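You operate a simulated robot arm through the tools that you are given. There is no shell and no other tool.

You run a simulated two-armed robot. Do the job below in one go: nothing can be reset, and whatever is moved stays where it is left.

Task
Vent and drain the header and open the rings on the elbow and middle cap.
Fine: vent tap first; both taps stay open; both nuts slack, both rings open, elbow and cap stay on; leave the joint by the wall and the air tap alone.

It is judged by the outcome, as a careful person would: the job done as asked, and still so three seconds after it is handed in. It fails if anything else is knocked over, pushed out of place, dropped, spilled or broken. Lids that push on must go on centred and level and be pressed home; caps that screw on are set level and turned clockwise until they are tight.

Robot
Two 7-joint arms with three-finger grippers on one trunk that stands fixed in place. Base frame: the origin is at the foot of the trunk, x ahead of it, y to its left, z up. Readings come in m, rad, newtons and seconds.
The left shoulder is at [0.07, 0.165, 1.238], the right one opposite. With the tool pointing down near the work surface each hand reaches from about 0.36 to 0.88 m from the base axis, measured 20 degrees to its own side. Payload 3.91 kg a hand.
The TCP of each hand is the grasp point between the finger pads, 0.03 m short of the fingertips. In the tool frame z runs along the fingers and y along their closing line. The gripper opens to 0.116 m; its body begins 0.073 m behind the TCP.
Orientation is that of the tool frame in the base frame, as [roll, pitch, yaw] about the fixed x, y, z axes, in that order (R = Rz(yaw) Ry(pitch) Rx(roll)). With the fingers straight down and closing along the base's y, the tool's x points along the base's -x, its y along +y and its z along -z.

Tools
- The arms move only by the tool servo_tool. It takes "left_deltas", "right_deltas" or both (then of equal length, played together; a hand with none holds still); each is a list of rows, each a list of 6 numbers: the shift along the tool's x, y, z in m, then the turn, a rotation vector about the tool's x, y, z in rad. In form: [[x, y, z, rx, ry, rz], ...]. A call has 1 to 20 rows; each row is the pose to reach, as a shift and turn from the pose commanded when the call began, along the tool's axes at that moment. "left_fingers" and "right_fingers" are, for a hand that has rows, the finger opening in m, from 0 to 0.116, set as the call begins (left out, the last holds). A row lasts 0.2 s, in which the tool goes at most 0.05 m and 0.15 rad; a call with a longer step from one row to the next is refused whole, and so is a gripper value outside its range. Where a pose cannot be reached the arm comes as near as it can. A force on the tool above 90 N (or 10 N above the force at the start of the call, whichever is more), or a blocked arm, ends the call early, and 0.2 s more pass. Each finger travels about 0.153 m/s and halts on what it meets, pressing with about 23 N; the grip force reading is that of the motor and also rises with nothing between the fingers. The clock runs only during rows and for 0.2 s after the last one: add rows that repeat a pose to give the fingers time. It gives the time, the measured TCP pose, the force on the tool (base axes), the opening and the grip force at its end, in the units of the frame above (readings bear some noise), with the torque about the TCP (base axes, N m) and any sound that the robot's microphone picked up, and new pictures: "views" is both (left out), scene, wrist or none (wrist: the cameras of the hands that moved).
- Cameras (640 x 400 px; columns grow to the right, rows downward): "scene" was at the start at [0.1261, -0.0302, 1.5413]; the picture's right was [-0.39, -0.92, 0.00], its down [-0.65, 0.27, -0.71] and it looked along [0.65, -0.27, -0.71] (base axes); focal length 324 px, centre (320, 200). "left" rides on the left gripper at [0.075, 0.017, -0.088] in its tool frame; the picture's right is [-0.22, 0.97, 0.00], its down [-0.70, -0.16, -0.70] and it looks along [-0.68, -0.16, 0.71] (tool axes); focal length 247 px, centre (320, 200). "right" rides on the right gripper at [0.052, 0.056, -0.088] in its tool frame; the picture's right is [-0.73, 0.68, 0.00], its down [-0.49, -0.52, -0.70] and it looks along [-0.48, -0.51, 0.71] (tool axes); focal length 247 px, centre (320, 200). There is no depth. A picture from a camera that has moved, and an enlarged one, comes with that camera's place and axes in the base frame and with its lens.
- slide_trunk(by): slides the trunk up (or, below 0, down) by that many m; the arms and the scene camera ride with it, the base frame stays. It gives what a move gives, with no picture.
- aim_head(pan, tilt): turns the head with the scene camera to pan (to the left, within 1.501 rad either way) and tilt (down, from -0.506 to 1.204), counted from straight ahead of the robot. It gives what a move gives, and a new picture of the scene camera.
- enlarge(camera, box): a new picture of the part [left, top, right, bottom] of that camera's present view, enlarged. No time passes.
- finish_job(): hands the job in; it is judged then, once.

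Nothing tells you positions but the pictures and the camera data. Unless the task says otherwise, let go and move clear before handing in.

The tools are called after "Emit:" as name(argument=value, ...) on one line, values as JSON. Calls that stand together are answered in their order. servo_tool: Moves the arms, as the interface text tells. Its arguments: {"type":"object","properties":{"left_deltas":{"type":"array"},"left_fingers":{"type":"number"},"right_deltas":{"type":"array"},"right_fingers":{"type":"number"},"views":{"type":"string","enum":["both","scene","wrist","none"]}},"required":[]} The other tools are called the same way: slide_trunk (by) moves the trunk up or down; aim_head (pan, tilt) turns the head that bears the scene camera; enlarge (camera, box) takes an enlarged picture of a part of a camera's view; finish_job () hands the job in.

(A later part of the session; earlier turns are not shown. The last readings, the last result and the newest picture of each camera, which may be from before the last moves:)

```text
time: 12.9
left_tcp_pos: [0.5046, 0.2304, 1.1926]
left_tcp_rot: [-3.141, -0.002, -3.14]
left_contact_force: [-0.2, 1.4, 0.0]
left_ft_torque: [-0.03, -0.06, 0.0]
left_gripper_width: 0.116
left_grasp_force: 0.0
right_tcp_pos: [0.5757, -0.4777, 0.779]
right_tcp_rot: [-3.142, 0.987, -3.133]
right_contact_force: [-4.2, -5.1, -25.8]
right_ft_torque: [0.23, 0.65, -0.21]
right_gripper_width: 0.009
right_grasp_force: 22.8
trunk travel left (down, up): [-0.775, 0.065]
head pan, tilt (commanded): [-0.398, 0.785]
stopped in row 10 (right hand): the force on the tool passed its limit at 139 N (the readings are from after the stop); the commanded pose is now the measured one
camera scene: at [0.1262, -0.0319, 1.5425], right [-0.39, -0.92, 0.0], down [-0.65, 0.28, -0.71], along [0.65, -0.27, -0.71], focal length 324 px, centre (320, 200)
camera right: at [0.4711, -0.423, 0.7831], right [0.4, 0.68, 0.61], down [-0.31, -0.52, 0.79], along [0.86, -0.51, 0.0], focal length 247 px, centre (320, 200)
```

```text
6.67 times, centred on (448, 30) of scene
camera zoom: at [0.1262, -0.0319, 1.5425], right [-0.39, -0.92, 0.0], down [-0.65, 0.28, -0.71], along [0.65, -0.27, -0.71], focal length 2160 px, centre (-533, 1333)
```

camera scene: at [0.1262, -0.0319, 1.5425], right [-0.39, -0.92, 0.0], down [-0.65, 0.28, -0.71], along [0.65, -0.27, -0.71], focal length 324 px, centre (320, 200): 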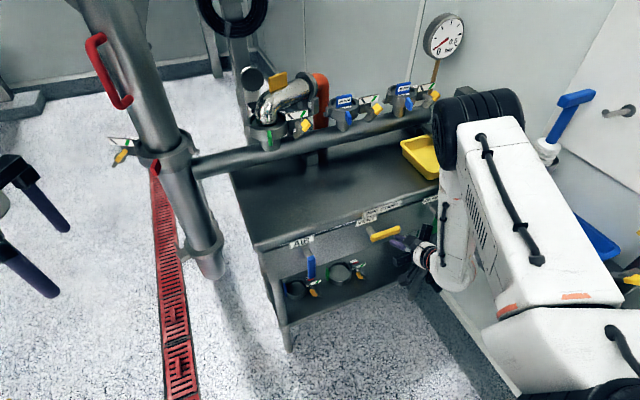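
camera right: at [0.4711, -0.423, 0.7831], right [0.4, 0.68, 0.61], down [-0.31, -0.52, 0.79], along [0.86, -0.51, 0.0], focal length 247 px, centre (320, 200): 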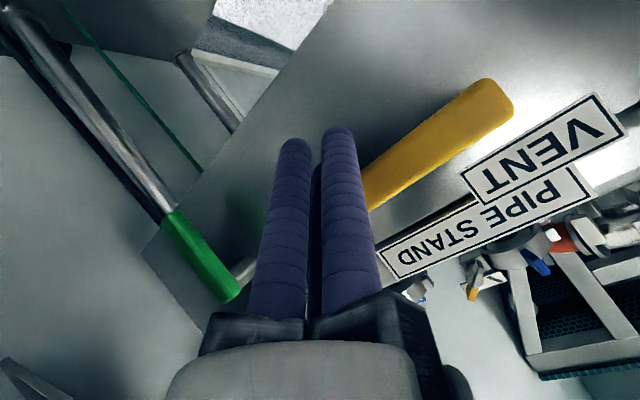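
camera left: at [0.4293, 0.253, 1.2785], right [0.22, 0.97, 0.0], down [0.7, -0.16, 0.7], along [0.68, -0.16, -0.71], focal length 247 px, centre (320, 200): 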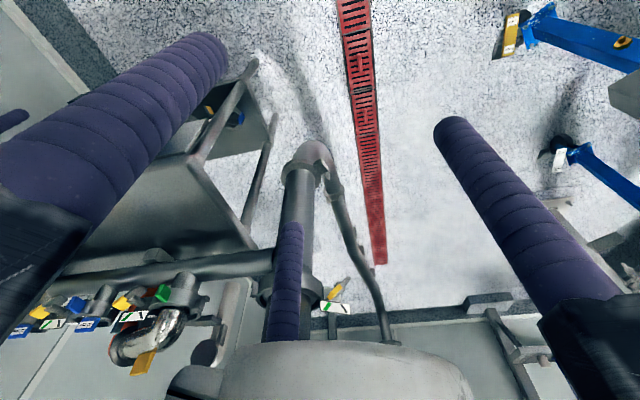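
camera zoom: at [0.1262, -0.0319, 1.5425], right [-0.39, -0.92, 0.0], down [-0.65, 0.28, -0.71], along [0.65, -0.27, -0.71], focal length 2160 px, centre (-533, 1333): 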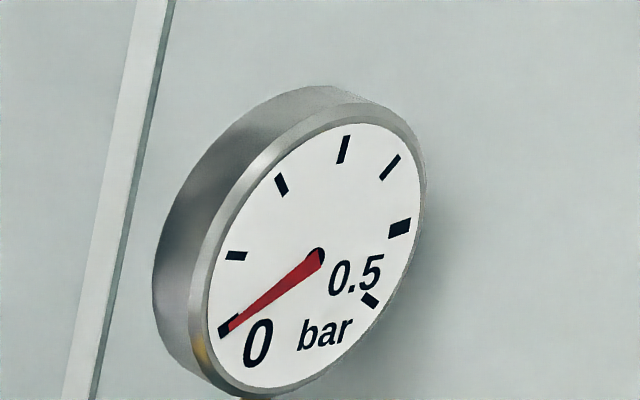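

The vent lever is at its stop, horizontal, and the gauge has dropped to 0 bar. The drain lever should turn the same way, but its final position is behind and below the table corner. I'll back the hand away from the vent lever first.

Emit:
servo_tool(right_deltas=[[0.0083, 0, 0.0055, 0, 0, 0], [0.0207, 0, -0.0222, 0, 0, 0], [0.0219, 0.01, -0.0694, 0, 0, 0], [0.0134, 0.03, -0.111, 0, 0, 0], [-0.009, 0.05, -0.1497, 0, 0, 0]], views="both")

Emit:
enlarge(camera="scene", box=[300, 190, 460, 290])

```text
time: 14.1
left_tcp_pos: [0.5025, 0.2342, 1.193]
left_tcp_rot: [-3.141, 0.003, 3.141]
left_contact_force: [-0.6, 0.4, 0.5]
left_ft_torque: [-0.05, -0.01, -0.02]
left_gripper_width: 0.116
left_grasp_force: 0.0
right_tcp_pos: [0.4562, -0.4255, 0.8723]
right_tcp_rot: [-3.138, 0.999, -3.13]
right_contact_force: [0.2, 0.1, 0.1]
right_ft_torque: [0.05, 0.03, 0.02]
right_gripper_width: 0.0097
right_grasp_force: 23.0
trunk travel left (down, up): [-0.775, 0.065]
head pan, tilt (commanded): [-0.398, 0.785]
camera scene: at [0.1244, -0.0286, 1.5415], right [-0.39, -0.92, 0.0], down [-0.65, 0.27, -0.71], along [0.65, -0.27, -0.71], focal length 324 px, centre (320, 200)
camera right: at [0.3532, -0.372, 0.8745], right [0.39, 0.69, 0.61], down [-0.32, -0.52, 0.79], along [0.86, -0.5, 0.01], focal length 247 px, centre (320, 200)
```

scene: 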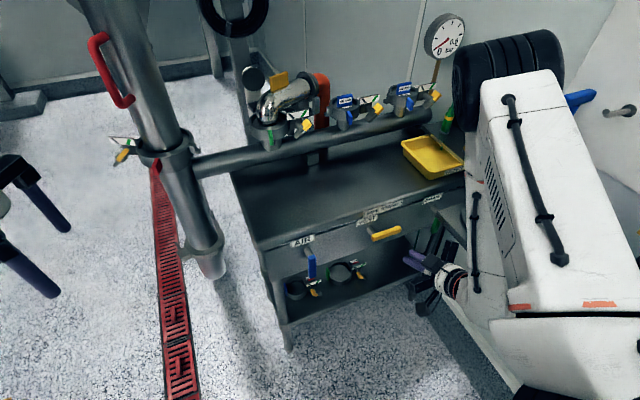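
right: 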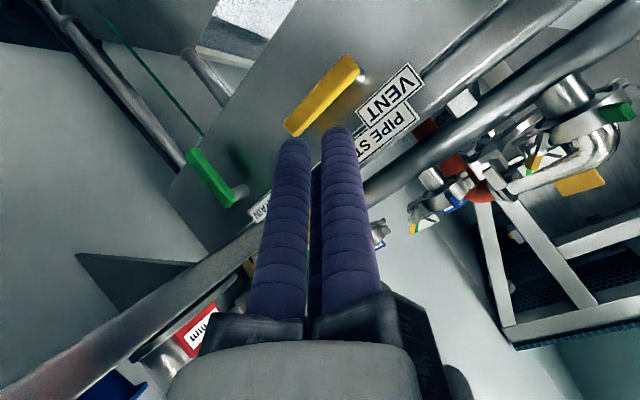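

```text
4.00 times, centred on (380, 240) of scene
camera zoom: at [0.1244, -0.0286, 1.5415], right [-0.39, -0.92, 0.0], down [-0.65, 0.27, -0.71], along [0.65, -0.27, -0.71], focal length 1296 px, centre (80, 40)
```

zoom: 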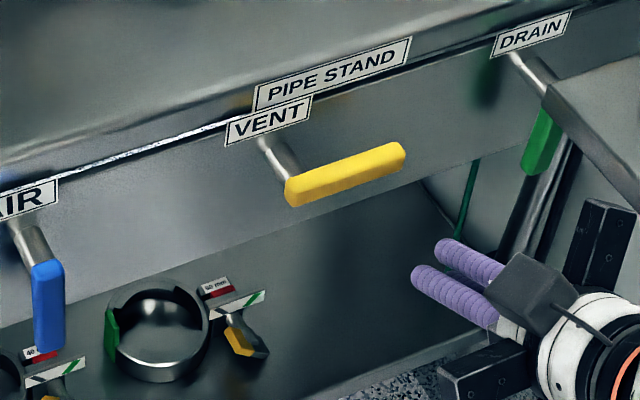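

The vent lever stays open. There seems to be a bracket under the side table near the drain, so I'll zoom in on that.

Emit:
enlarge(camera="right", box=[40, 130, 280, 280])

Emit:
enlarge(camera="scene", box=[400, 180, 480, 230])

```text
2.67 times, centred on (160, 205) of right
camera zoom: at [0.3532, -0.372, 0.8745], right [0.39, 0.69, 0.61], down [-0.32, -0.52, 0.79], along [0.86, -0.5, 0.01], focal length 659 px, centre (747, 187)
```

zoom: 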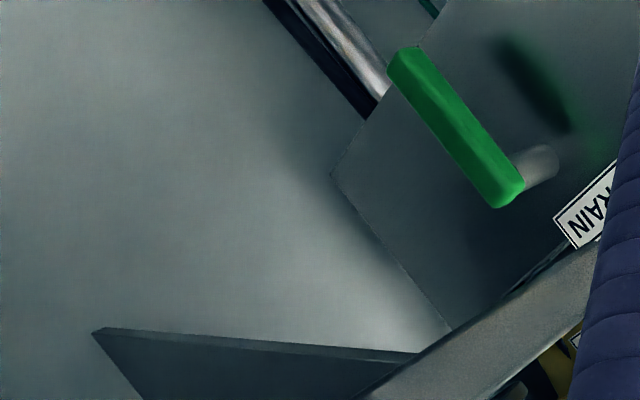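

```text
8.00 times, centred on (440, 205) of scene
camera zoom: at [0.1244, -0.0286, 1.5415], right [-0.39, -0.92, 0.0], down [-0.65, 0.27, -0.71], along [0.65, -0.27, -0.71], focal length 2591 px, centre (-640, 160)
```

zoom: 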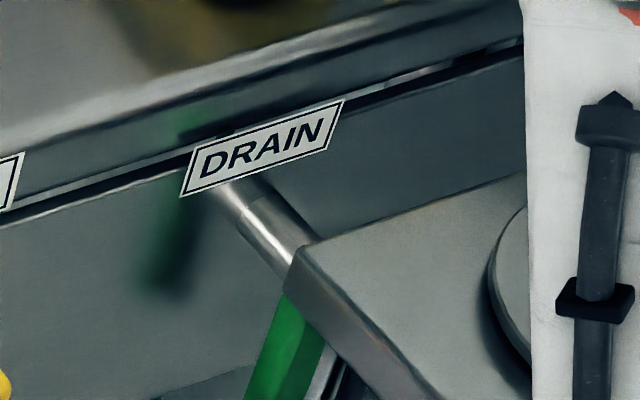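

The levers pivot at z≈0.80 and are about 0.085 m long. To open the drain I'll come in below the table top from the left, fingers pointing right-forward and slightly up. I'll turn the hand to that orientation here in free air.

Emit:
servo_tool(right_deltas=[[0, 0, 0, 0.1265, -0.018, -0.0681], [0, 0, 0, 0.253, -0.036, -0.1362], [0, 0, 0, 0.3795, -0.054, -0.2043], [0, 0, 0, 0.506, -0.072, -0.2724], [0, 0, 0, 0.6325, -0.09, -0.3405], [0, 0, 0, 0.759, -0.108, -0.4086], [0, 0, 0, 0.8855, -0.126, -0.4767], [0, 0, 0, 1.012, -0.144, -0.5448], [0, 0, 0, 1.1385, -0.162, -0.6129], [0, 0, 0, 1.265, -0.18, -0.681], [0, 0, 0, 1.3915, -0.198, -0.749]], views="both")

```text
time: 16.5
left_tcp_pos: [0.5047, 0.2323, 1.1917]
left_tcp_rot: [3.141, 0.001, -3.141]
left_contact_force: [0.2, 0.4, 0.4]
left_ft_torque: [-0.02, 0.03, -0.04]
left_gripper_width: 0.1161
left_grasp_force: 0.1
right_tcp_pos: [0.4578, -0.4273, 0.8692]
right_tcp_rot: [-1.164, 0.495, -2.408]
right_contact_force: [0.6, 0.0, 0.0]
right_ft_torque: [0.01, -0.01, 0.02]
right_gripper_width: 0.0092
right_grasp_force: 22.8
trunk travel left (down, up): [-0.775, 0.065]
head pan, tilt (commanded): [-0.398, 0.785]
camera scene: at [0.1265, -0.0301, 1.5414], right [-0.39, -0.92, 0.0], down [-0.65, 0.27, -0.71], along [0.65, -0.27, -0.71], focal length 324 px, centre (320, 200)
camera right: at [0.4146, -0.3872, 0.7686], right [0.88, 0.43, -0.2], down [-0.32, 0.85, 0.41], along [0.35, -0.3, 0.89], focal length 247 px, centre (320, 200)
```

scene: 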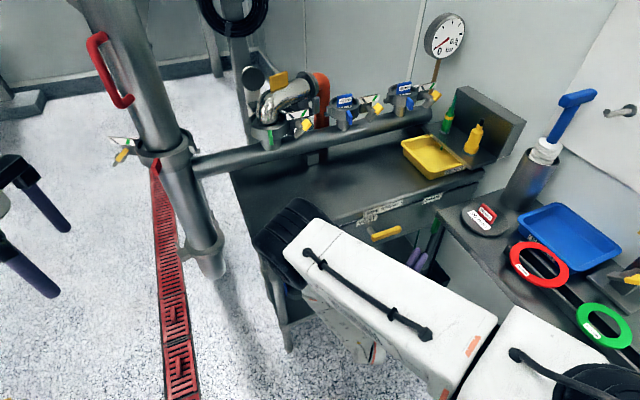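
right: 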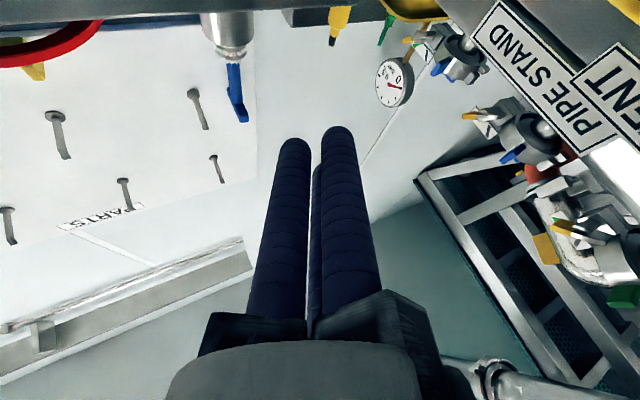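

The orientation was reached cleanly. Lowering the trunk 0.15 m will put the shoulder within comfortable reach of the drain lever from under the table level, and the space below both arms is clear.

Emit:
slide_trunk(by=-0.15)

Emit:
aim_head(pan=-0.75, tilt=0.65)

```text
time: 18.2
left_tcp_pos: [0.5038, 0.2318, 1.0416]
left_tcp_rot: [-3.141, 0.0, 3.141]
left_contact_force: [0.2, 0.3, 0.0]
left_ft_torque: [-0.01, -0.03, -0.02]
left_gripper_width: 0.1163
left_grasp_force: 0.0
right_tcp_pos: [0.4581, -0.4281, 0.7209]
right_tcp_rot: [-1.165, 0.496, -2.41]
right_contact_force: [0.0, -0.1, -0.8]
right_ft_torque: [0.01, 0.0, 0.0]
right_gripper_width: 0.0093
right_grasp_force: 22.8
trunk travel left (down, up): [-0.625, 0.215]
head pan, tilt (commanded): [-0.398, 0.785]
```

```text
time: 19.1
left_tcp_pos: [0.5047, 0.2326, 1.0413]
left_tcp_rot: [-3.141, 0.001, 3.141]
left_contact_force: [-0.8, -0.8, 0.5]
left_ft_torque: [0.0, -0.01, -0.01]
left_gripper_width: 0.116
left_grasp_force: 0.0
right_tcp_pos: [0.4574, -0.4272, 0.7191]
right_tcp_rot: [-1.167, 0.494, -2.409]
right_contact_force: [-0.5, -0.2, 0.2]
right_ft_torque: [-0.02, 0.03, -0.02]
right_gripper_width: 0.0093
right_grasp_force: 22.9
trunk travel left (down, up): [-0.625, 0.215]
head pan, tilt (commanded): [-0.75, 0.649]
camera scene: at [0.1147, -0.0577, 1.4028], right [-0.68, -0.73, 0.0], down [-0.44, 0.41, -0.8], along [0.58, -0.54, -0.6], focal length 324 px, centre (320, 200)
```

scene: 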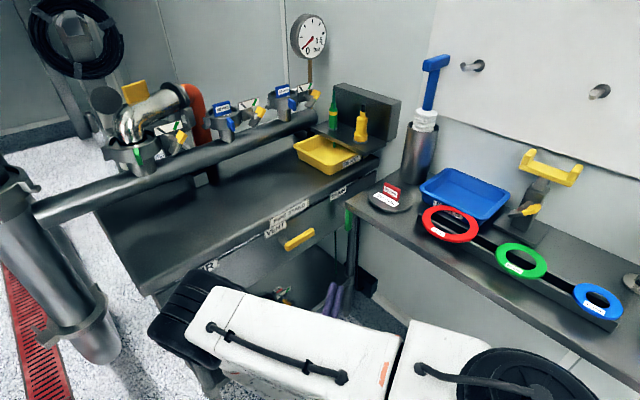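

Emit:
enlarge(camera="scene", box=[260, 170, 420, 320])

Emit:
enlarge(camera="scene", box=[100, 230, 300, 355])

Emit:
enlarge(camera="scene", box=[90, 70, 250, 170])

```text
2.67 times, centred on (340, 245) of scene
camera zoom: at [0.1147, -0.0577, 1.4028], right [-0.68, -0.73, 0.0], down [-0.44, 0.41, -0.8], along [0.58, -0.54, -0.6], focal length 864 px, centre (267, 80)
```

zoom: 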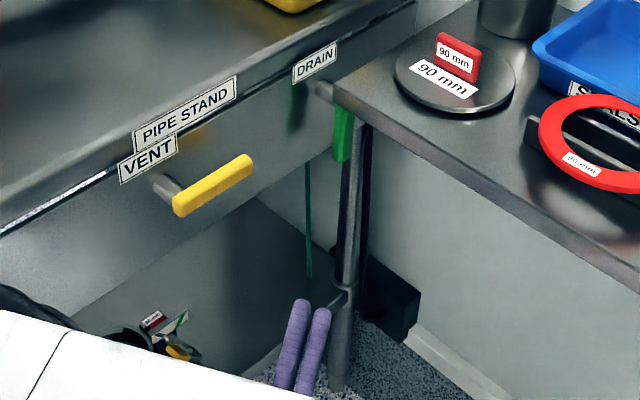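

```text
3.20 times, centred on (200, 292) of scene
camera zoom: at [0.1147, -0.0577, 1.4028], right [-0.68, -0.73, 0.0], down [-0.44, 0.41, -0.8], along [0.58, -0.54, -0.6], focal length 1036 px, centre (704, -96)
```

zoom: 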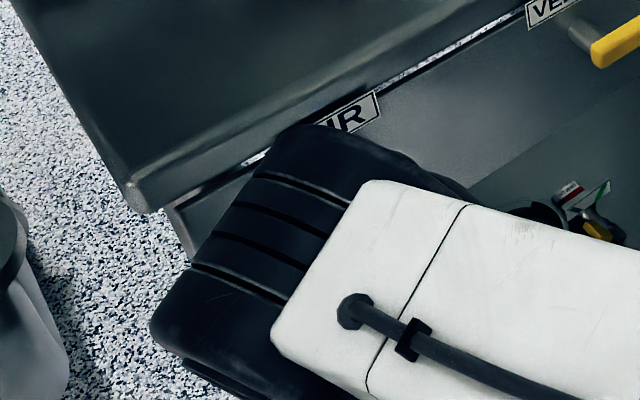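

```text
4.00 times, centred on (170, 120) of scene
camera zoom: at [0.1147, -0.0577, 1.4028], right [-0.68, -0.73, 0.0], down [-0.44, 0.41, -0.8], along [0.58, -0.54, -0.6], focal length 1296 px, centre (920, 520)
```

zoom: 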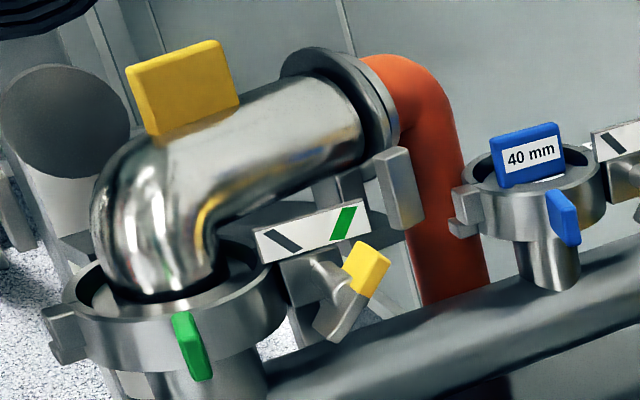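

The drain lever is at about (0.597,-0.628,0.72–0.80), just past the table corner and below its top. I'll bring the closed fingertips to just left of it.

Emit:
servo_tool(right_deltas=[[-0.0034, 0.0179, 0.0408, 0, 0, 0], [-0.0068, 0.0358, 0.0815, 0, 0, 0], [-0.0102, 0.0537, 0.1223, 0, 0, 0], [-0.0136, 0.0716, 0.163, 0, 0, 0]], views="both")

Emit:
enlarge(camera="scene", box=[260, 170, 420, 320])

```text
time: 20.1
left_tcp_pos: [0.5044, 0.2316, 1.0419]
left_tcp_rot: [-3.141, 0.001, -3.141]
left_contact_force: [0.4, 0.5, -0.2]
left_ft_torque: [0.06, 0.03, 0.0]
left_gripper_width: 0.1162
left_grasp_force: 0.1
right_tcp_pos: [0.5882, -0.552, 0.722]
right_tcp_rot: [-1.167, 0.494, -2.412]
right_contact_force: [0.1, -0.1, -0.3]
right_ft_torque: [-0.02, -0.04, 0.01]
right_gripper_width: 0.0092
right_grasp_force: 22.6
trunk travel left (down, up): [-0.625, 0.215]
head pan, tilt (commanded): [-0.75, 0.649]
camera scene: at [0.1151, -0.0589, 1.4027], right [-0.68, -0.73, 0.0], down [-0.44, 0.41, -0.8], along [0.58, -0.54, -0.61], focal length 324 px, centre (320, 200)
camera right: at [0.5436, -0.5109, 0.622], right [0.88, 0.43, -0.2], down [-0.32, 0.85, 0.41], along [0.35, -0.3, 0.89], focal length 247 px, centre (320, 200)
```

scene: 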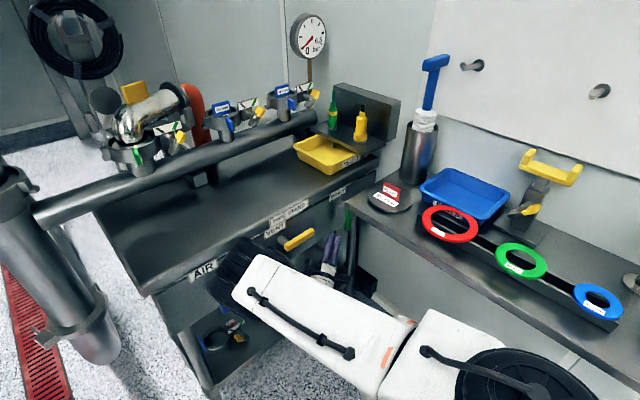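
right: 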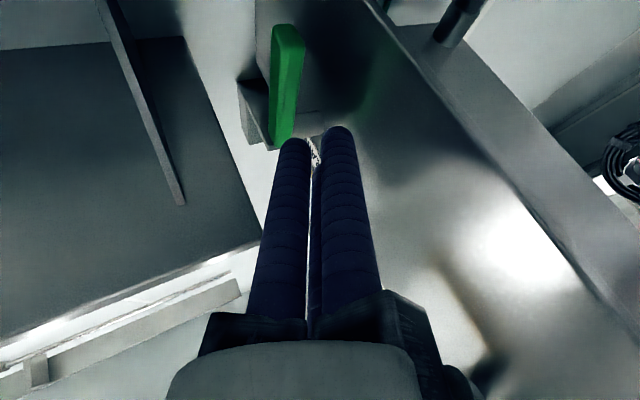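

```text
2.67 times, centred on (340, 245) of scene
camera zoom: at [0.1151, -0.0589, 1.4027], right [-0.68, -0.73, 0.0], down [-0.44, 0.41, -0.8], along [0.58, -0.54, -0.61], focal length 864 px, centre (267, 80)
```

zoom: 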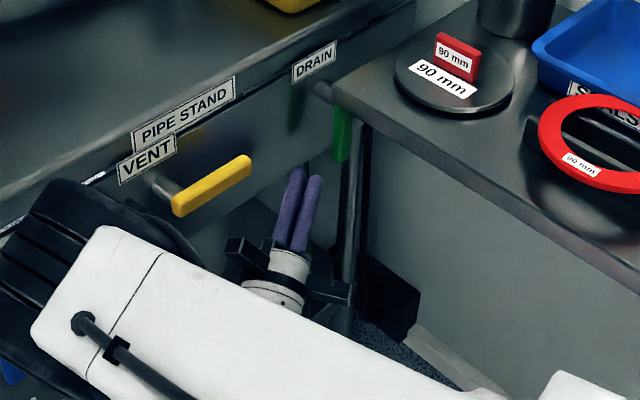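

The tips line up with the drain lever in x, about 4 cm to its left. I'll push it gently to the right through the first part of its arc.

Emit:
servo_tool(right_deltas=[[0.0118, 0, 0.0162, 0, 0, 0], [0.0206, 0.0001, 0.0283, 0, 0, 0], [0.0295, 0.0001, 0.0404, 0, 0, 0], [0.0365, 0.0001, 0.0501, 0, 0, 0], [0.0426, -0.0014, 0.0605, 0, 0, 0], [0.0478, -0.0046, 0.0716, 0, 0, 0]], views="both")

Emit:
enlarge(camera="scene", box=[260, 170, 420, 320])

```text
time: 21.4
left_tcp_pos: [0.5038, 0.2315, 1.041]
left_tcp_rot: [-3.141, 0.001, -3.141]
left_contact_force: [-0.7, 0.4, -0.6]
left_ft_torque: [0.01, 0.0, 0.0]
left_gripper_width: 0.1157
left_grasp_force: 0.1
right_tcp_pos: [0.586, -0.6361, 0.7308]
right_tcp_rot: [-1.166, 0.495, -2.411]
right_contact_force: [0.1, -0.2, -2.9]
right_ft_torque: [0.06, 0.03, -0.01]
right_gripper_width: 0.0091
right_grasp_force: 23.2
trunk travel left (down, up): [-0.625, 0.215]
head pan, tilt (commanded): [-0.75, 0.649]
camera scene: at [0.1146, -0.0582, 1.4028], right [-0.68, -0.73, 0.0], down [-0.44, 0.41, -0.8], along [0.58, -0.54, -0.6], focal length 324 px, centre (320, 200)
camera right: at [0.5431, -0.5964, 0.6291], right [0.88, 0.43, -0.2], down [-0.32, 0.85, 0.41], along [0.35, -0.3, 0.89], focal length 247 px, centre (320, 200)
```

scene: 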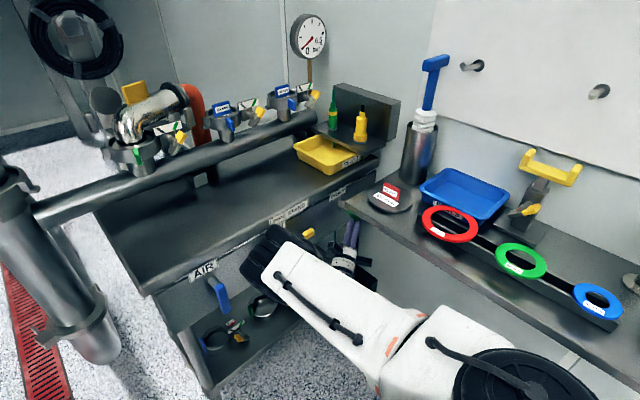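
right: 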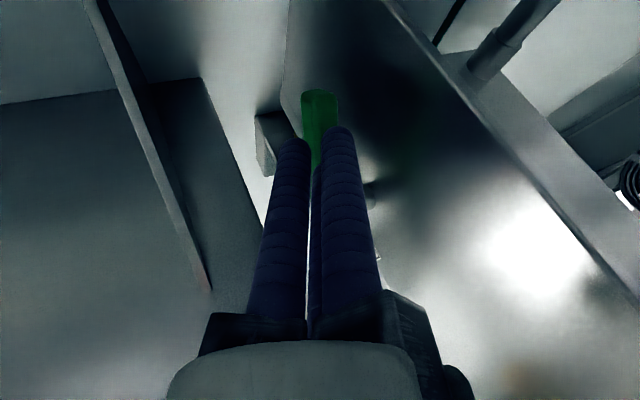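

```text
2.67 times, centred on (340, 245) of scene
camera zoom: at [0.1146, -0.0582, 1.4028], right [-0.68, -0.73, 0.0], down [-0.44, 0.41, -0.8], along [0.58, -0.54, -0.6], focal length 864 px, centre (267, 80)
```

zoom: 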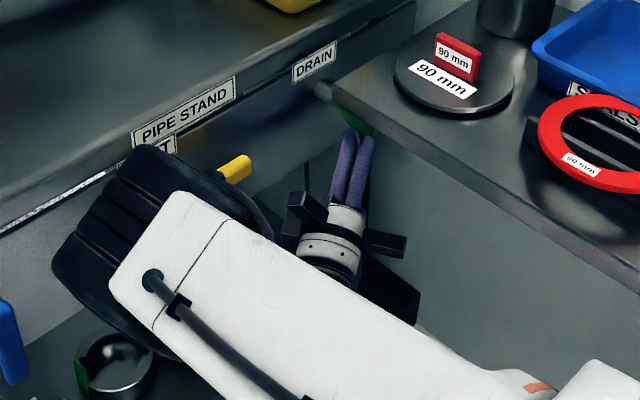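

The drain lever is rising, with only about 3 N on the tool, and the AIR and VENT levers are undisturbed. I'll continue the arc in small steps, sliding the fingers under the lever and lifting.

Emit:
servo_tool(right_deltas=[[0.003, -0.0048, 0.0102, 0, 0, 0], [0.0039, -0.0113, 0.0194, 0, 0, 0], [0.0041, -0.0169, 0.0267, 0, 0, 0], [0.0037, -0.0217, 0.032, 0, 0, 0]], views="both")

Emit:
enlarge(camera="scene", box=[300, 170, 396, 230])

Emit:
enlarge(camera="right", box=[240, 60, 400, 160])

```text
time: 22.4
left_tcp_pos: [0.5034, 0.2323, 1.041]
left_tcp_rot: [3.14, 0.0, 3.141]
left_contact_force: [0.8, -0.2, -0.7]
left_ft_torque: [0.0, -0.01, 0.03]
left_gripper_width: 0.116
left_grasp_force: 0.0
right_tcp_pos: [0.5867, -0.6644, 0.7575]
right_tcp_rot: [-1.167, 0.496, -2.409]
right_contact_force: [-1.8, 5.5, -4.1]
right_ft_torque: [-0.12, 0.04, 0.07]
right_gripper_width: 0.0093
right_grasp_force: 22.5
trunk travel left (down, up): [-0.625, 0.215]
head pan, tilt (commanded): [-0.75, 0.649]
camera scene: at [0.1152, -0.0582, 1.4027], right [-0.68, -0.73, 0.0], down [-0.44, 0.41, -0.8], along [0.58, -0.54, -0.61], focal length 324 px, centre (320, 200)
camera right: at [0.5429, -0.6253, 0.6568], right [0.88, 0.43, -0.2], down [-0.32, 0.85, 0.41], along [0.35, -0.3, 0.89], focal length 247 px, centre (320, 200)
```

scene: 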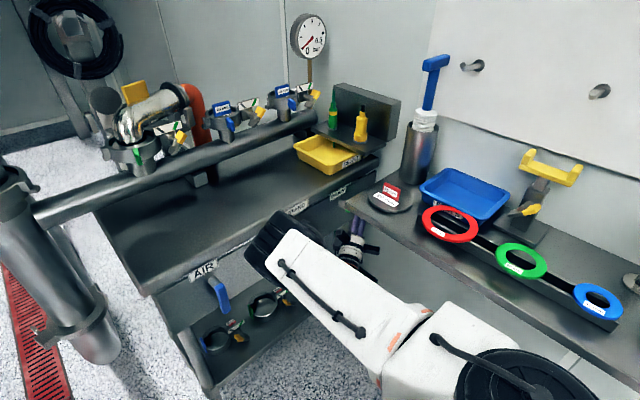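
right: 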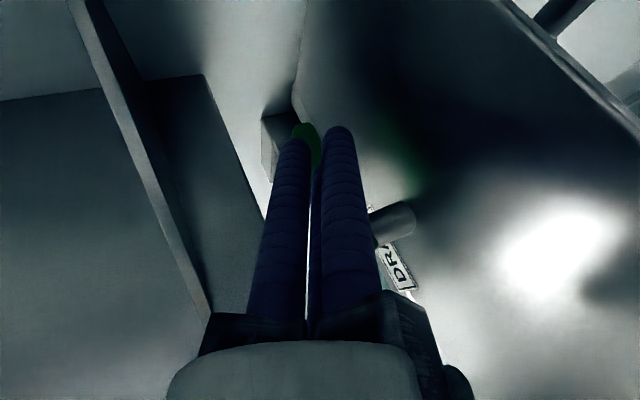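

```text
6.67 times, centred on (348, 200) of scene
camera zoom: at [0.1152, -0.0582, 1.4027], right [-0.68, -0.73, 0.0], down [-0.44, 0.41, -0.8], along [0.58, -0.54, -0.61], focal length 2160 px, centre (133, 200)
```

zoom: 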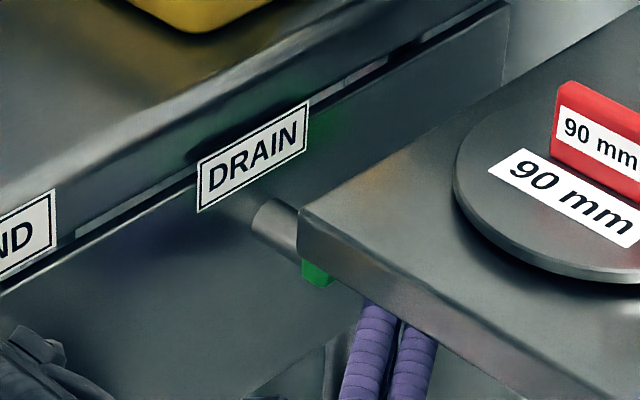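

```text
4.00 times, centred on (320, 110) of right
camera zoom: at [0.5429, -0.6253, 0.6568], right [0.88, 0.43, -0.2], down [-0.32, 0.85, 0.41], along [0.35, -0.3, 0.89], focal length 988 px, centre (320, 560)
```

zoom: 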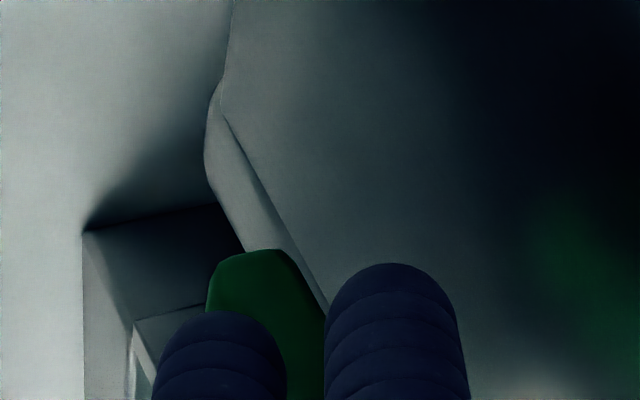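

The drain lever is close to horizontal. I'll lift in fine steps and watch the force so it reaches its stop gently.

Emit:
servo_tool(right_deltas=[[-0.0007, -0.0032, 0.003, 0, 0, 0], [-0.0014, -0.0065, 0.006, 0, 0, 0], [-0.0022, -0.0089, 0.0078, 0, 0, 0]], views="wrist")

```text
time: 23.2
left_tcp_pos: [0.5071, 0.2302, 1.04]
left_tcp_rot: [3.138, -0.005, 3.141]
left_contact_force: [-0.3, 0.1, -0.7]
left_ft_torque: [-0.01, 0.03, 0.0]
left_gripper_width: 0.1157
left_grasp_force: 0.1
right_tcp_pos: [0.5869, -0.6688, 0.7584]
right_tcp_rot: [-1.186, 0.494, -2.42]
right_contact_force: [-8.2, 19.6, -46.9]
right_ft_torque: [-0.02, 0.46, 0.2]
right_gripper_width: 0.0093
right_grasp_force: 23.0
trunk travel left (down, up): [-0.625, 0.215]
head pan, tilt (commanded): [-0.75, 0.649]
camera right: at [0.5427, -0.628, 0.6589], right [0.88, 0.43, -0.21], down [-0.32, 0.85, 0.43], along [0.36, -0.31, 0.88], focal length 247 px, centre (320, 200)
```

right: 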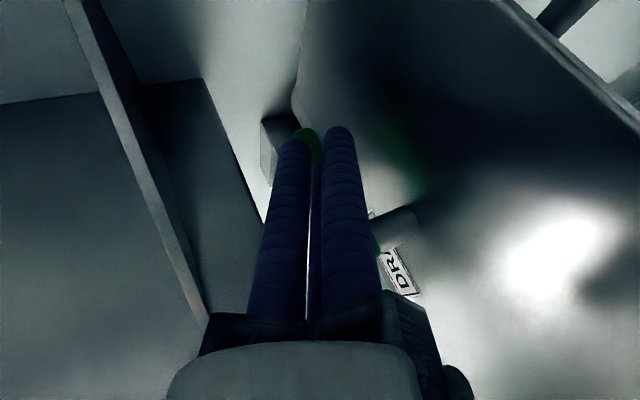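

The force rose to about 50 N with almost no motion and the contact is at the fingertips, so the drain lever has reached its stop. I'll lower off it and back out along the approach line, then check it.

Emit:
servo_tool(right_deltas=[[0.0048, 0.0081, -0.0035, 0, 0, 0], [0.0095, 0.0161, -0.012, 0, 0, 0], [0.0095, 0.0161, -0.055, 0, 0, 0], [0.0095, 0.0161, -0.1, 0, 0, 0], [0.0095, 0.0, -0.145, 0, 0, 0], [0.0095, -0.02, -0.185, 0, 0, 0], [0.0095, -0.04, -0.225, 0, 0, 0]], views="both")

Emit:
enlarge(camera="scene", box=[260, 160, 420, 260])

Emit:
enlarge(camera="right", box=[200, 60, 440, 210])

```text
time: 24.9
left_tcp_pos: [0.5041, 0.2341, 1.0417]
left_tcp_rot: [-3.14, 0.0, 3.14]
left_contact_force: [-0.2, -0.2, 1.2]
left_ft_torque: [-0.03, -0.02, 0.02]
left_gripper_width: 0.1158
left_grasp_force: 0.0
right_tcp_pos: [0.4492, -0.4929, 0.7207]
right_tcp_rot: [-1.163, 0.496, -2.41]
right_contact_force: [0.0, 0.1, -0.2]
right_ft_torque: [0.02, -0.02, 0.0]
right_gripper_width: 0.0093
right_grasp_force: 22.6
trunk travel left (down, up): [-0.625, 0.215]
head pan, tilt (commanded): [-0.75, 0.649]
camera scene: at [0.114, -0.0568, 1.403], right [-0.68, -0.73, 0.0], down [-0.44, 0.41, -0.8], along [0.58, -0.54, -0.6], focal length 324 px, centre (320, 200)
camera right: at [0.4054, -0.453, 0.618], right [0.88, 0.43, -0.2], down [-0.32, 0.85, 0.41], along [0.35, -0.3, 0.89], focal length 247 px, centre (320, 200)
```

scene: 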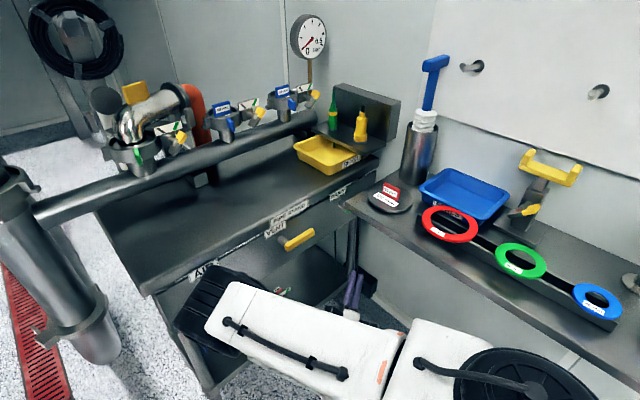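
right: 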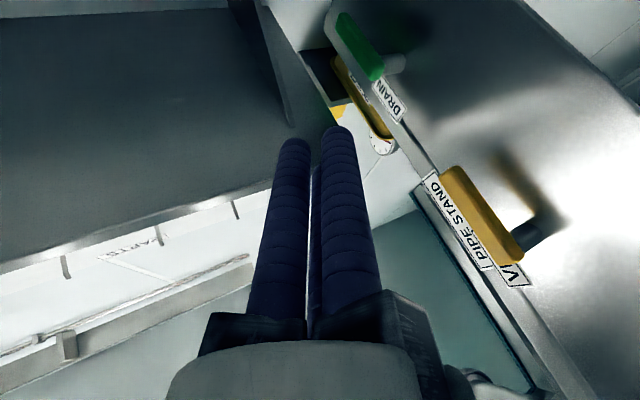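

```text
4.00 times, centred on (340, 210) of scene
camera zoom: at [0.114, -0.0568, 1.403], right [-0.68, -0.73, 0.0], down [-0.44, 0.41, -0.8], along [0.58, -0.54, -0.6], focal length 1296 px, centre (240, 160)
```

zoom: 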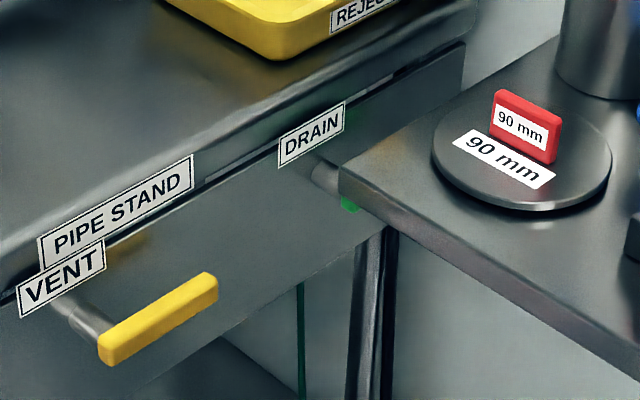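

```text
2.67 times, centred on (320, 135) of right
camera zoom: at [0.4054, -0.453, 0.618], right [0.88, 0.43, -0.2], down [-0.32, 0.85, 0.41], along [0.35, -0.3, 0.89], focal length 659 px, centre (320, 373)
```

zoom: 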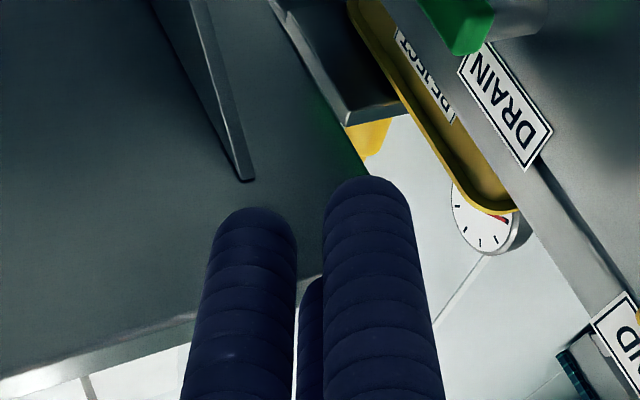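

Emit:
enlarge(camera="right", box=[310, 0, 438, 80])

Emit:
enlarge(camera="right", box=[420, 150, 580, 290])

```text
5.00 times, centred on (374, 40) of right
camera zoom: at [0.4054, -0.453, 0.618], right [0.88, 0.43, -0.2], down [-0.32, 0.85, 0.41], along [0.35, -0.3, 0.89], focal length 1235 px, centre (50, 1000)
```

zoom: 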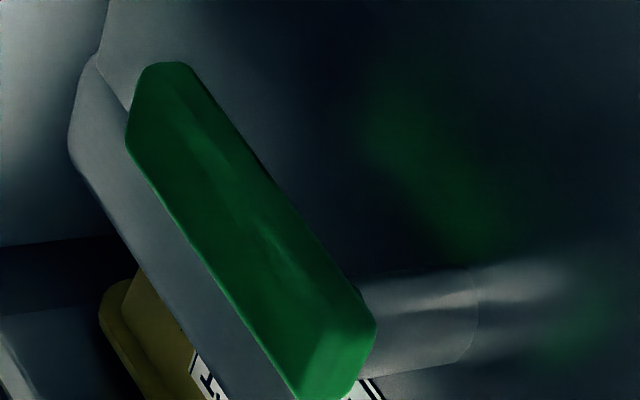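

```text
2.86 times, centred on (500, 220) of right
camera zoom: at [0.4054, -0.453, 0.618], right [0.88, 0.43, -0.2], down [-0.32, 0.85, 0.41], along [0.35, -0.3, 0.89], focal length 706 px, centre (-194, 143)
```

zoom: 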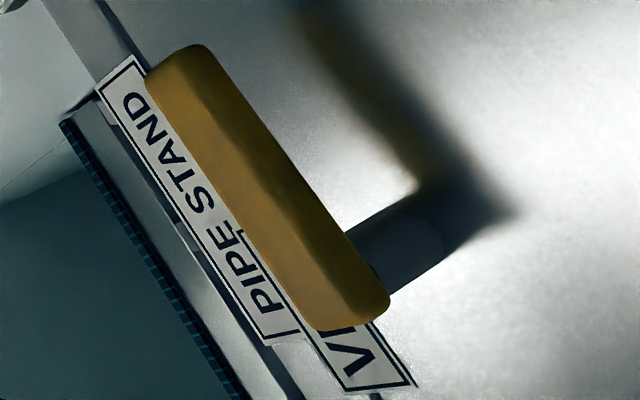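

Both taps now sit at their horizontal stops and the gauge reads 0. Next are the nuts: each bar lies on the green "tight" mark and has to turn anticlockwise to the grey mark, as on the spare rings. I'll lift the right hand clear first.

Emit:
servo_tool(right_deltas=[[-0.0266, -0.0295, -0.0127, 0, 0, 0], [-0.0532, -0.0589, -0.0254, 0, 0, 0], [-0.0798, -0.0884, -0.0381, 0, 0, 0], [-0.1064, -0.1178, -0.0508, 0, 0, 0], [-0.133, -0.1473, -0.0635, 0, 0, 0]], views="scene")

```text
time: 26.1
left_tcp_pos: [0.5038, 0.2329, 1.0424]
left_tcp_rot: [3.141, 0.001, 3.141]
left_contact_force: [-0.6, -0.7, 0.7]
left_ft_torque: [0.02, -0.04, 0.01]
left_gripper_width: 0.116
left_grasp_force: 0.1
right_tcp_pos: [0.4193, -0.3638, 0.8795]
right_tcp_rot: [-1.16, 0.495, -2.41]
right_contact_force: [0.7, -0.1, 1.0]
right_ft_torque: [-0.02, 0.01, -0.01]
right_gripper_width: 0.0092
right_grasp_force: 23.4
trunk travel left (down, up): [-0.625, 0.215]
head pan, tilt (commanded): [-0.75, 0.649]
camera scene: at [0.1136, -0.0572, 1.4029], right [-0.68, -0.73, 0.0], down [-0.44, 0.41, -0.8], along [0.58, -0.54, -0.6], focal length 324 px, centre (320, 200)
```

scene: 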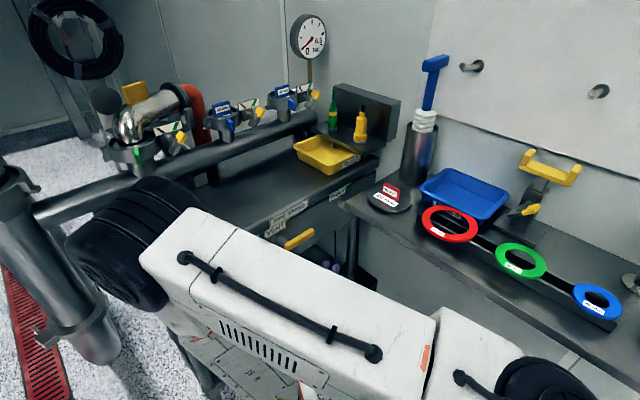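

Emit:
servo_tool(right_deltas=[[-0.0125, -0.0002, 0.0055, -0.0831, 0.0148, 0.1201], [-0.025, -0.0004, 0.0109, -0.1661, 0.0297, 0.2403], [-0.0375, -0.0006, 0.0164, -0.2492, 0.0445, 0.3604], [-0.05, -0.0008, 0.0219, -0.3323, 0.0594, 0.4805], [-0.0625, -0.001, 0.0273, -0.4153, 0.0742, 0.6007], [-0.075, -0.0012, 0.0328, -0.4984, 0.089, 0.7208], [-0.0875, -0.0014, 0.0383, -0.5815, 0.1039, 0.8409], [-0.1, -0.0015, 0.0437, -0.6645, 0.1187, 0.9611], [-0.1125, -0.0017, 0.0492, -0.7476, 0.1336, 1.0812], [-0.125, -0.0019, 0.0547, -0.8307, 0.1484, 1.2013], [-0.1375, -0.0021, 0.0601, -0.9137, 0.1632, 1.3215], [-0.15, -0.0023, 0.0656, -0.9968, 0.1781, 1.4416], [-0.1625, -0.0025, 0.0711, -1.0799, 0.1929, 1.5617], [-0.175, -0.0027, 0.0765, -1.1629, 0.2078, 1.6819], [-0.1875, -0.0029, 0.082, -1.246, 0.2226, 1.802]], views="both")

```text
time: 29.2
left_tcp_pos: [0.505, 0.2329, 1.0419]
left_tcp_rot: [3.14, -0.001, 3.141]
left_contact_force: [0.7, 0.0, 1.1]
left_ft_torque: [0.02, 0.0, -0.03]
left_gripper_width: 0.1158
left_grasp_force: 0.0
right_tcp_pos: [0.58, -0.3202, 0.9977]
right_tcp_rot: [1.571, 0.779, 1.57]
right_contact_force: [-0.3, 0.4, -0.8]
right_ft_torque: [0.03, 0.01, 0.03]
right_gripper_width: 0.0093
right_grasp_force: 22.3
right hand out of reach, approached as far as the arm can: row 6, 7, 8, 9, 10, 11, 12, 13
trunk travel left (down, up): [-0.625, 0.215]
head pan, tilt (commanded): [-0.75, 0.649]
camera scene: at [0.115, -0.0591, 1.4027], right [-0.68, -0.73, 0.0], down [-0.44, 0.41, -0.8], along [0.58, -0.54, -0.61], focal length 324 px, centre (320, 200)
camera right: at [0.4912, -0.2454, 1.0011], right [0.0, -0.04, 1.0], down [-0.7, -0.71, -0.03], along [0.71, -0.7, -0.03], focal length 247 px, centre (320, 200)
```

scene: 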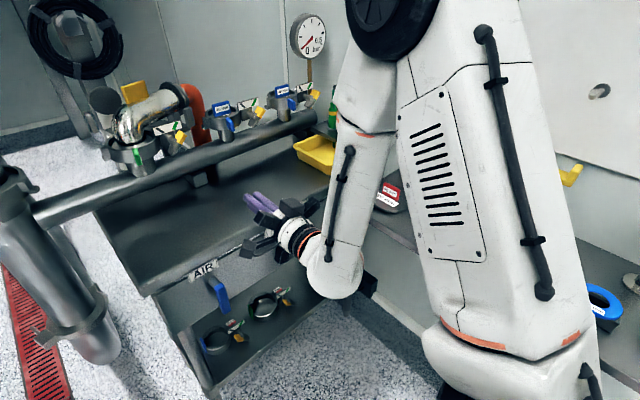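
right: 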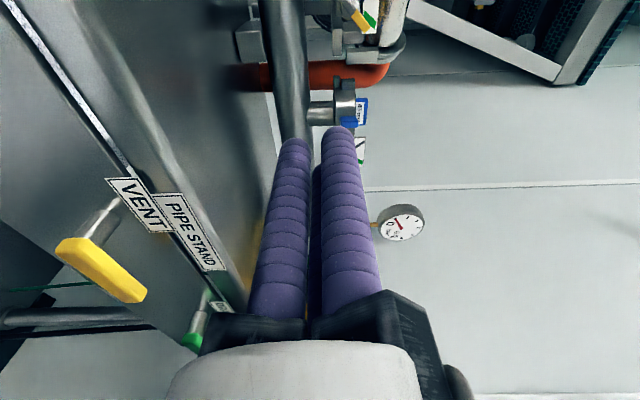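

The hand now points straight at the header with its camera on the left side. I'll move in front of the elbow nut at a safe distance and open the fingers a little to see the nut bar between them.

Emit:
servo_tool(right_deltas=[[-0.002, 0.0147, 0.035, 0, 0, 0], [-0.004, 0.0294, 0.07, 0, 0, 0], [-0.006, 0.044, 0.105, 0, 0, 0], [-0.0078, 0.0587, 0.14, 0, 0, 0], [-0.0078, 0.0587, 0.14, 0, 0, 0]], right_fingers=0.07, views="both")

Emit:
enlarge(camera="right", box=[200, 60, 440, 210])

Emit:
enlarge(camera="scene", box=[90, 90, 250, 190])

```text
time: 30.4
left_tcp_pos: [0.5052, 0.2324, 1.042]
left_tcp_rot: [-3.14, -0.001, -3.141]
left_contact_force: [-0.2, -0.6, 0.1]
left_ft_torque: [-0.01, -0.06, 0.01]
left_gripper_width: 0.1159
left_grasp_force: 0.0
right_tcp_pos: [0.7193, -0.2828, 1.0471]
right_tcp_rot: [1.569, 0.781, 1.568]
right_contact_force: [0.2, -0.3, -0.4]
right_ft_torque: [-0.02, -0.03, 0.01]
right_gripper_width: 0.0701
right_grasp_force: 0.1
trunk travel left (down, up): [-0.625, 0.215]
head pan, tilt (commanded): [-0.75, 0.649]
camera scene: at [0.1139, -0.0581, 1.4029], right [-0.68, -0.73, 0.0], down [-0.44, 0.41, -0.8], along [0.58, -0.54, -0.6], focal length 324 px, centre (320, 200)
camera right: at [0.6302, -0.2076, 1.0497], right [0.0, -0.04, 1.0], down [-0.7, -0.71, -0.03], along [0.71, -0.7, -0.03], focal length 247 px, centre (320, 200)
```

scene: 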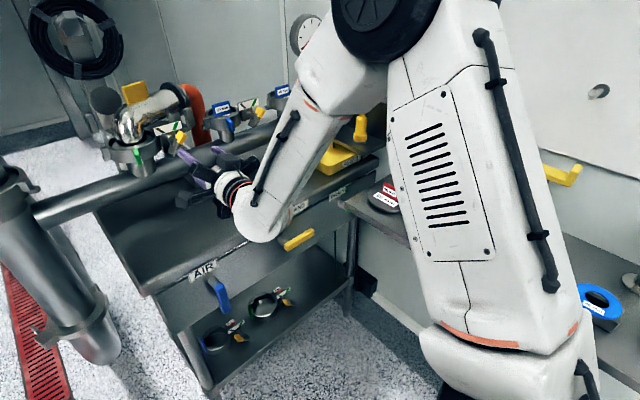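
right: 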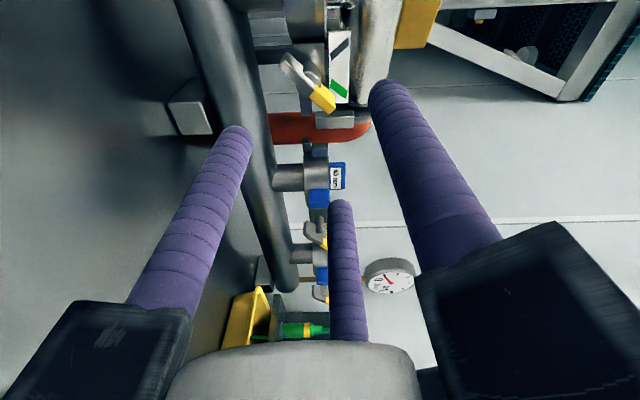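

```text
2.67 times, centred on (320, 135) of right
camera zoom: at [0.6302, -0.2076, 1.0497], right [0.0, -0.04, 1.0], down [-0.7, -0.71, -0.03], along [0.71, -0.7, -0.03], focal length 659 px, centre (320, 373)
```

zoom: 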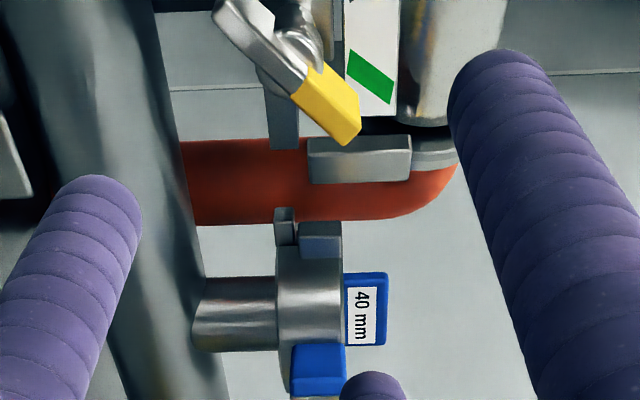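

```text
4.00 times, centred on (170, 140) of scene
camera zoom: at [0.1139, -0.0581, 1.4029], right [-0.68, -0.73, 0.0], down [-0.44, 0.41, -0.8], along [0.58, -0.54, -0.6], focal length 1296 px, centre (920, 440)
```

zoom: 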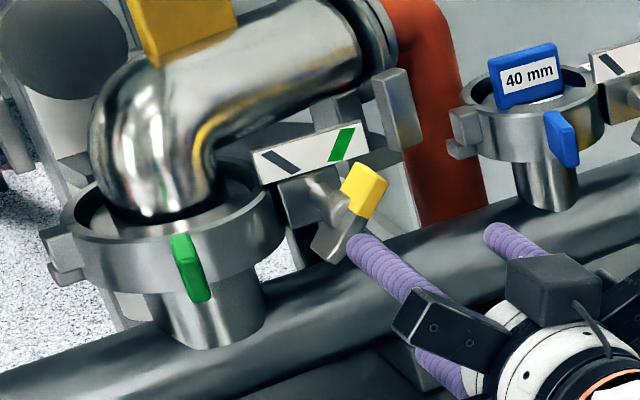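

The nut is a T-bar at the front end of its stem, centred near (0.86,-0.292,1.037), with the plate just behind and above it. I'll align the fingers around it, thumb upper-left, and stop short so I can refine from the wrist camera.

Emit:
servo_tool(right_deltas=[[0.0003, -0.0106, 0.03, 0, 0, 0], [0.0006, -0.0211, 0.06, 0, 0, 0], [0.0006, -0.0211, 0.0757, 0, 0, 0]], right_fingers=0.044, views="both")

Emit:
enlarge(camera="right", box=[240, 40, 400, 140])

Emit:
enlarge(camera="scene", box=[130, 100, 226, 160])

```text
time: 31.2
left_tcp_pos: [0.5032, 0.233, 1.0406]
left_tcp_rot: [3.141, 0.0, -3.141]
left_contact_force: [-0.8, -0.1, 0.2]
left_ft_torque: [0.01, 0.0, -0.01]
left_gripper_width: 0.1158
left_grasp_force: 0.1
right_tcp_pos: [0.7968, -0.2986, 1.0307]
right_tcp_rot: [1.57, 0.783, 1.573]
right_contact_force: [0.6, 0.8, -0.2]
right_ft_torque: [0.0, 0.01, -0.01]
right_gripper_width: 0.044
right_grasp_force: 0.1
trunk travel left (down, up): [-0.625, 0.215]
head pan, tilt (commanded): [-0.75, 0.649]
camera scene: at [0.1149, -0.0576, 1.4028], right [-0.68, -0.73, 0.0], down [-0.44, 0.41, -0.8], along [0.58, -0.54, -0.6], focal length 324 px, centre (320, 200)
camera right: at [0.7075, -0.2225, 1.0338], right [0.0, -0.04, 1.0], down [-0.7, -0.71, -0.03], along [0.71, -0.7, -0.03], focal length 247 px, centre (320, 200)
```

scene: 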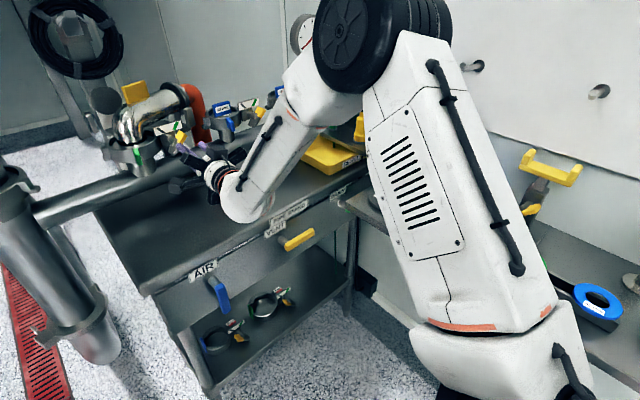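
right: 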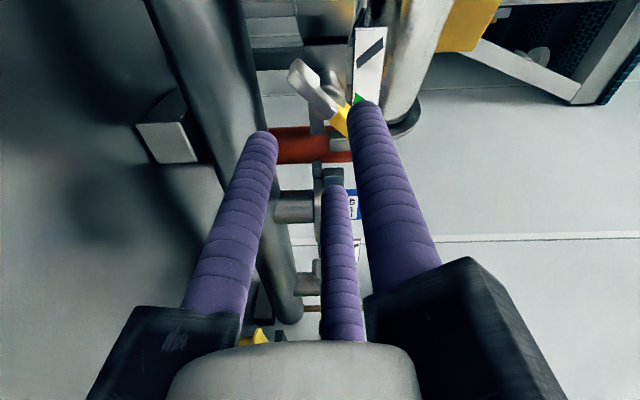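

```text
4.00 times, centred on (320, 90) of right
camera zoom: at [0.7075, -0.2225, 1.0338], right [0.0, -0.04, 1.0], down [-0.7, -0.71, -0.03], along [0.71, -0.7, -0.03], focal length 988 px, centre (320, 640)
```

zoom: 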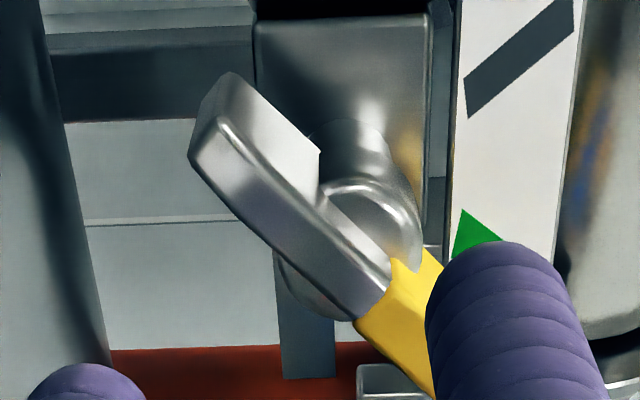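

```text
6.67 times, centred on (178, 130) of scene
camera zoom: at [0.1149, -0.0576, 1.4028], right [-0.68, -0.73, 0.0], down [-0.44, 0.41, -0.8], along [0.58, -0.54, -0.6], focal length 2160 px, centre (1267, 667)
```

zoom: 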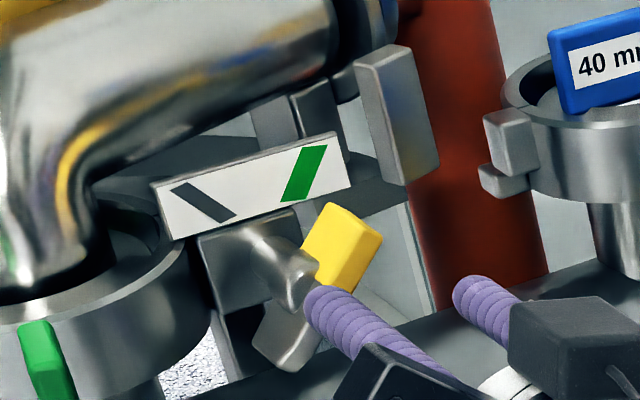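

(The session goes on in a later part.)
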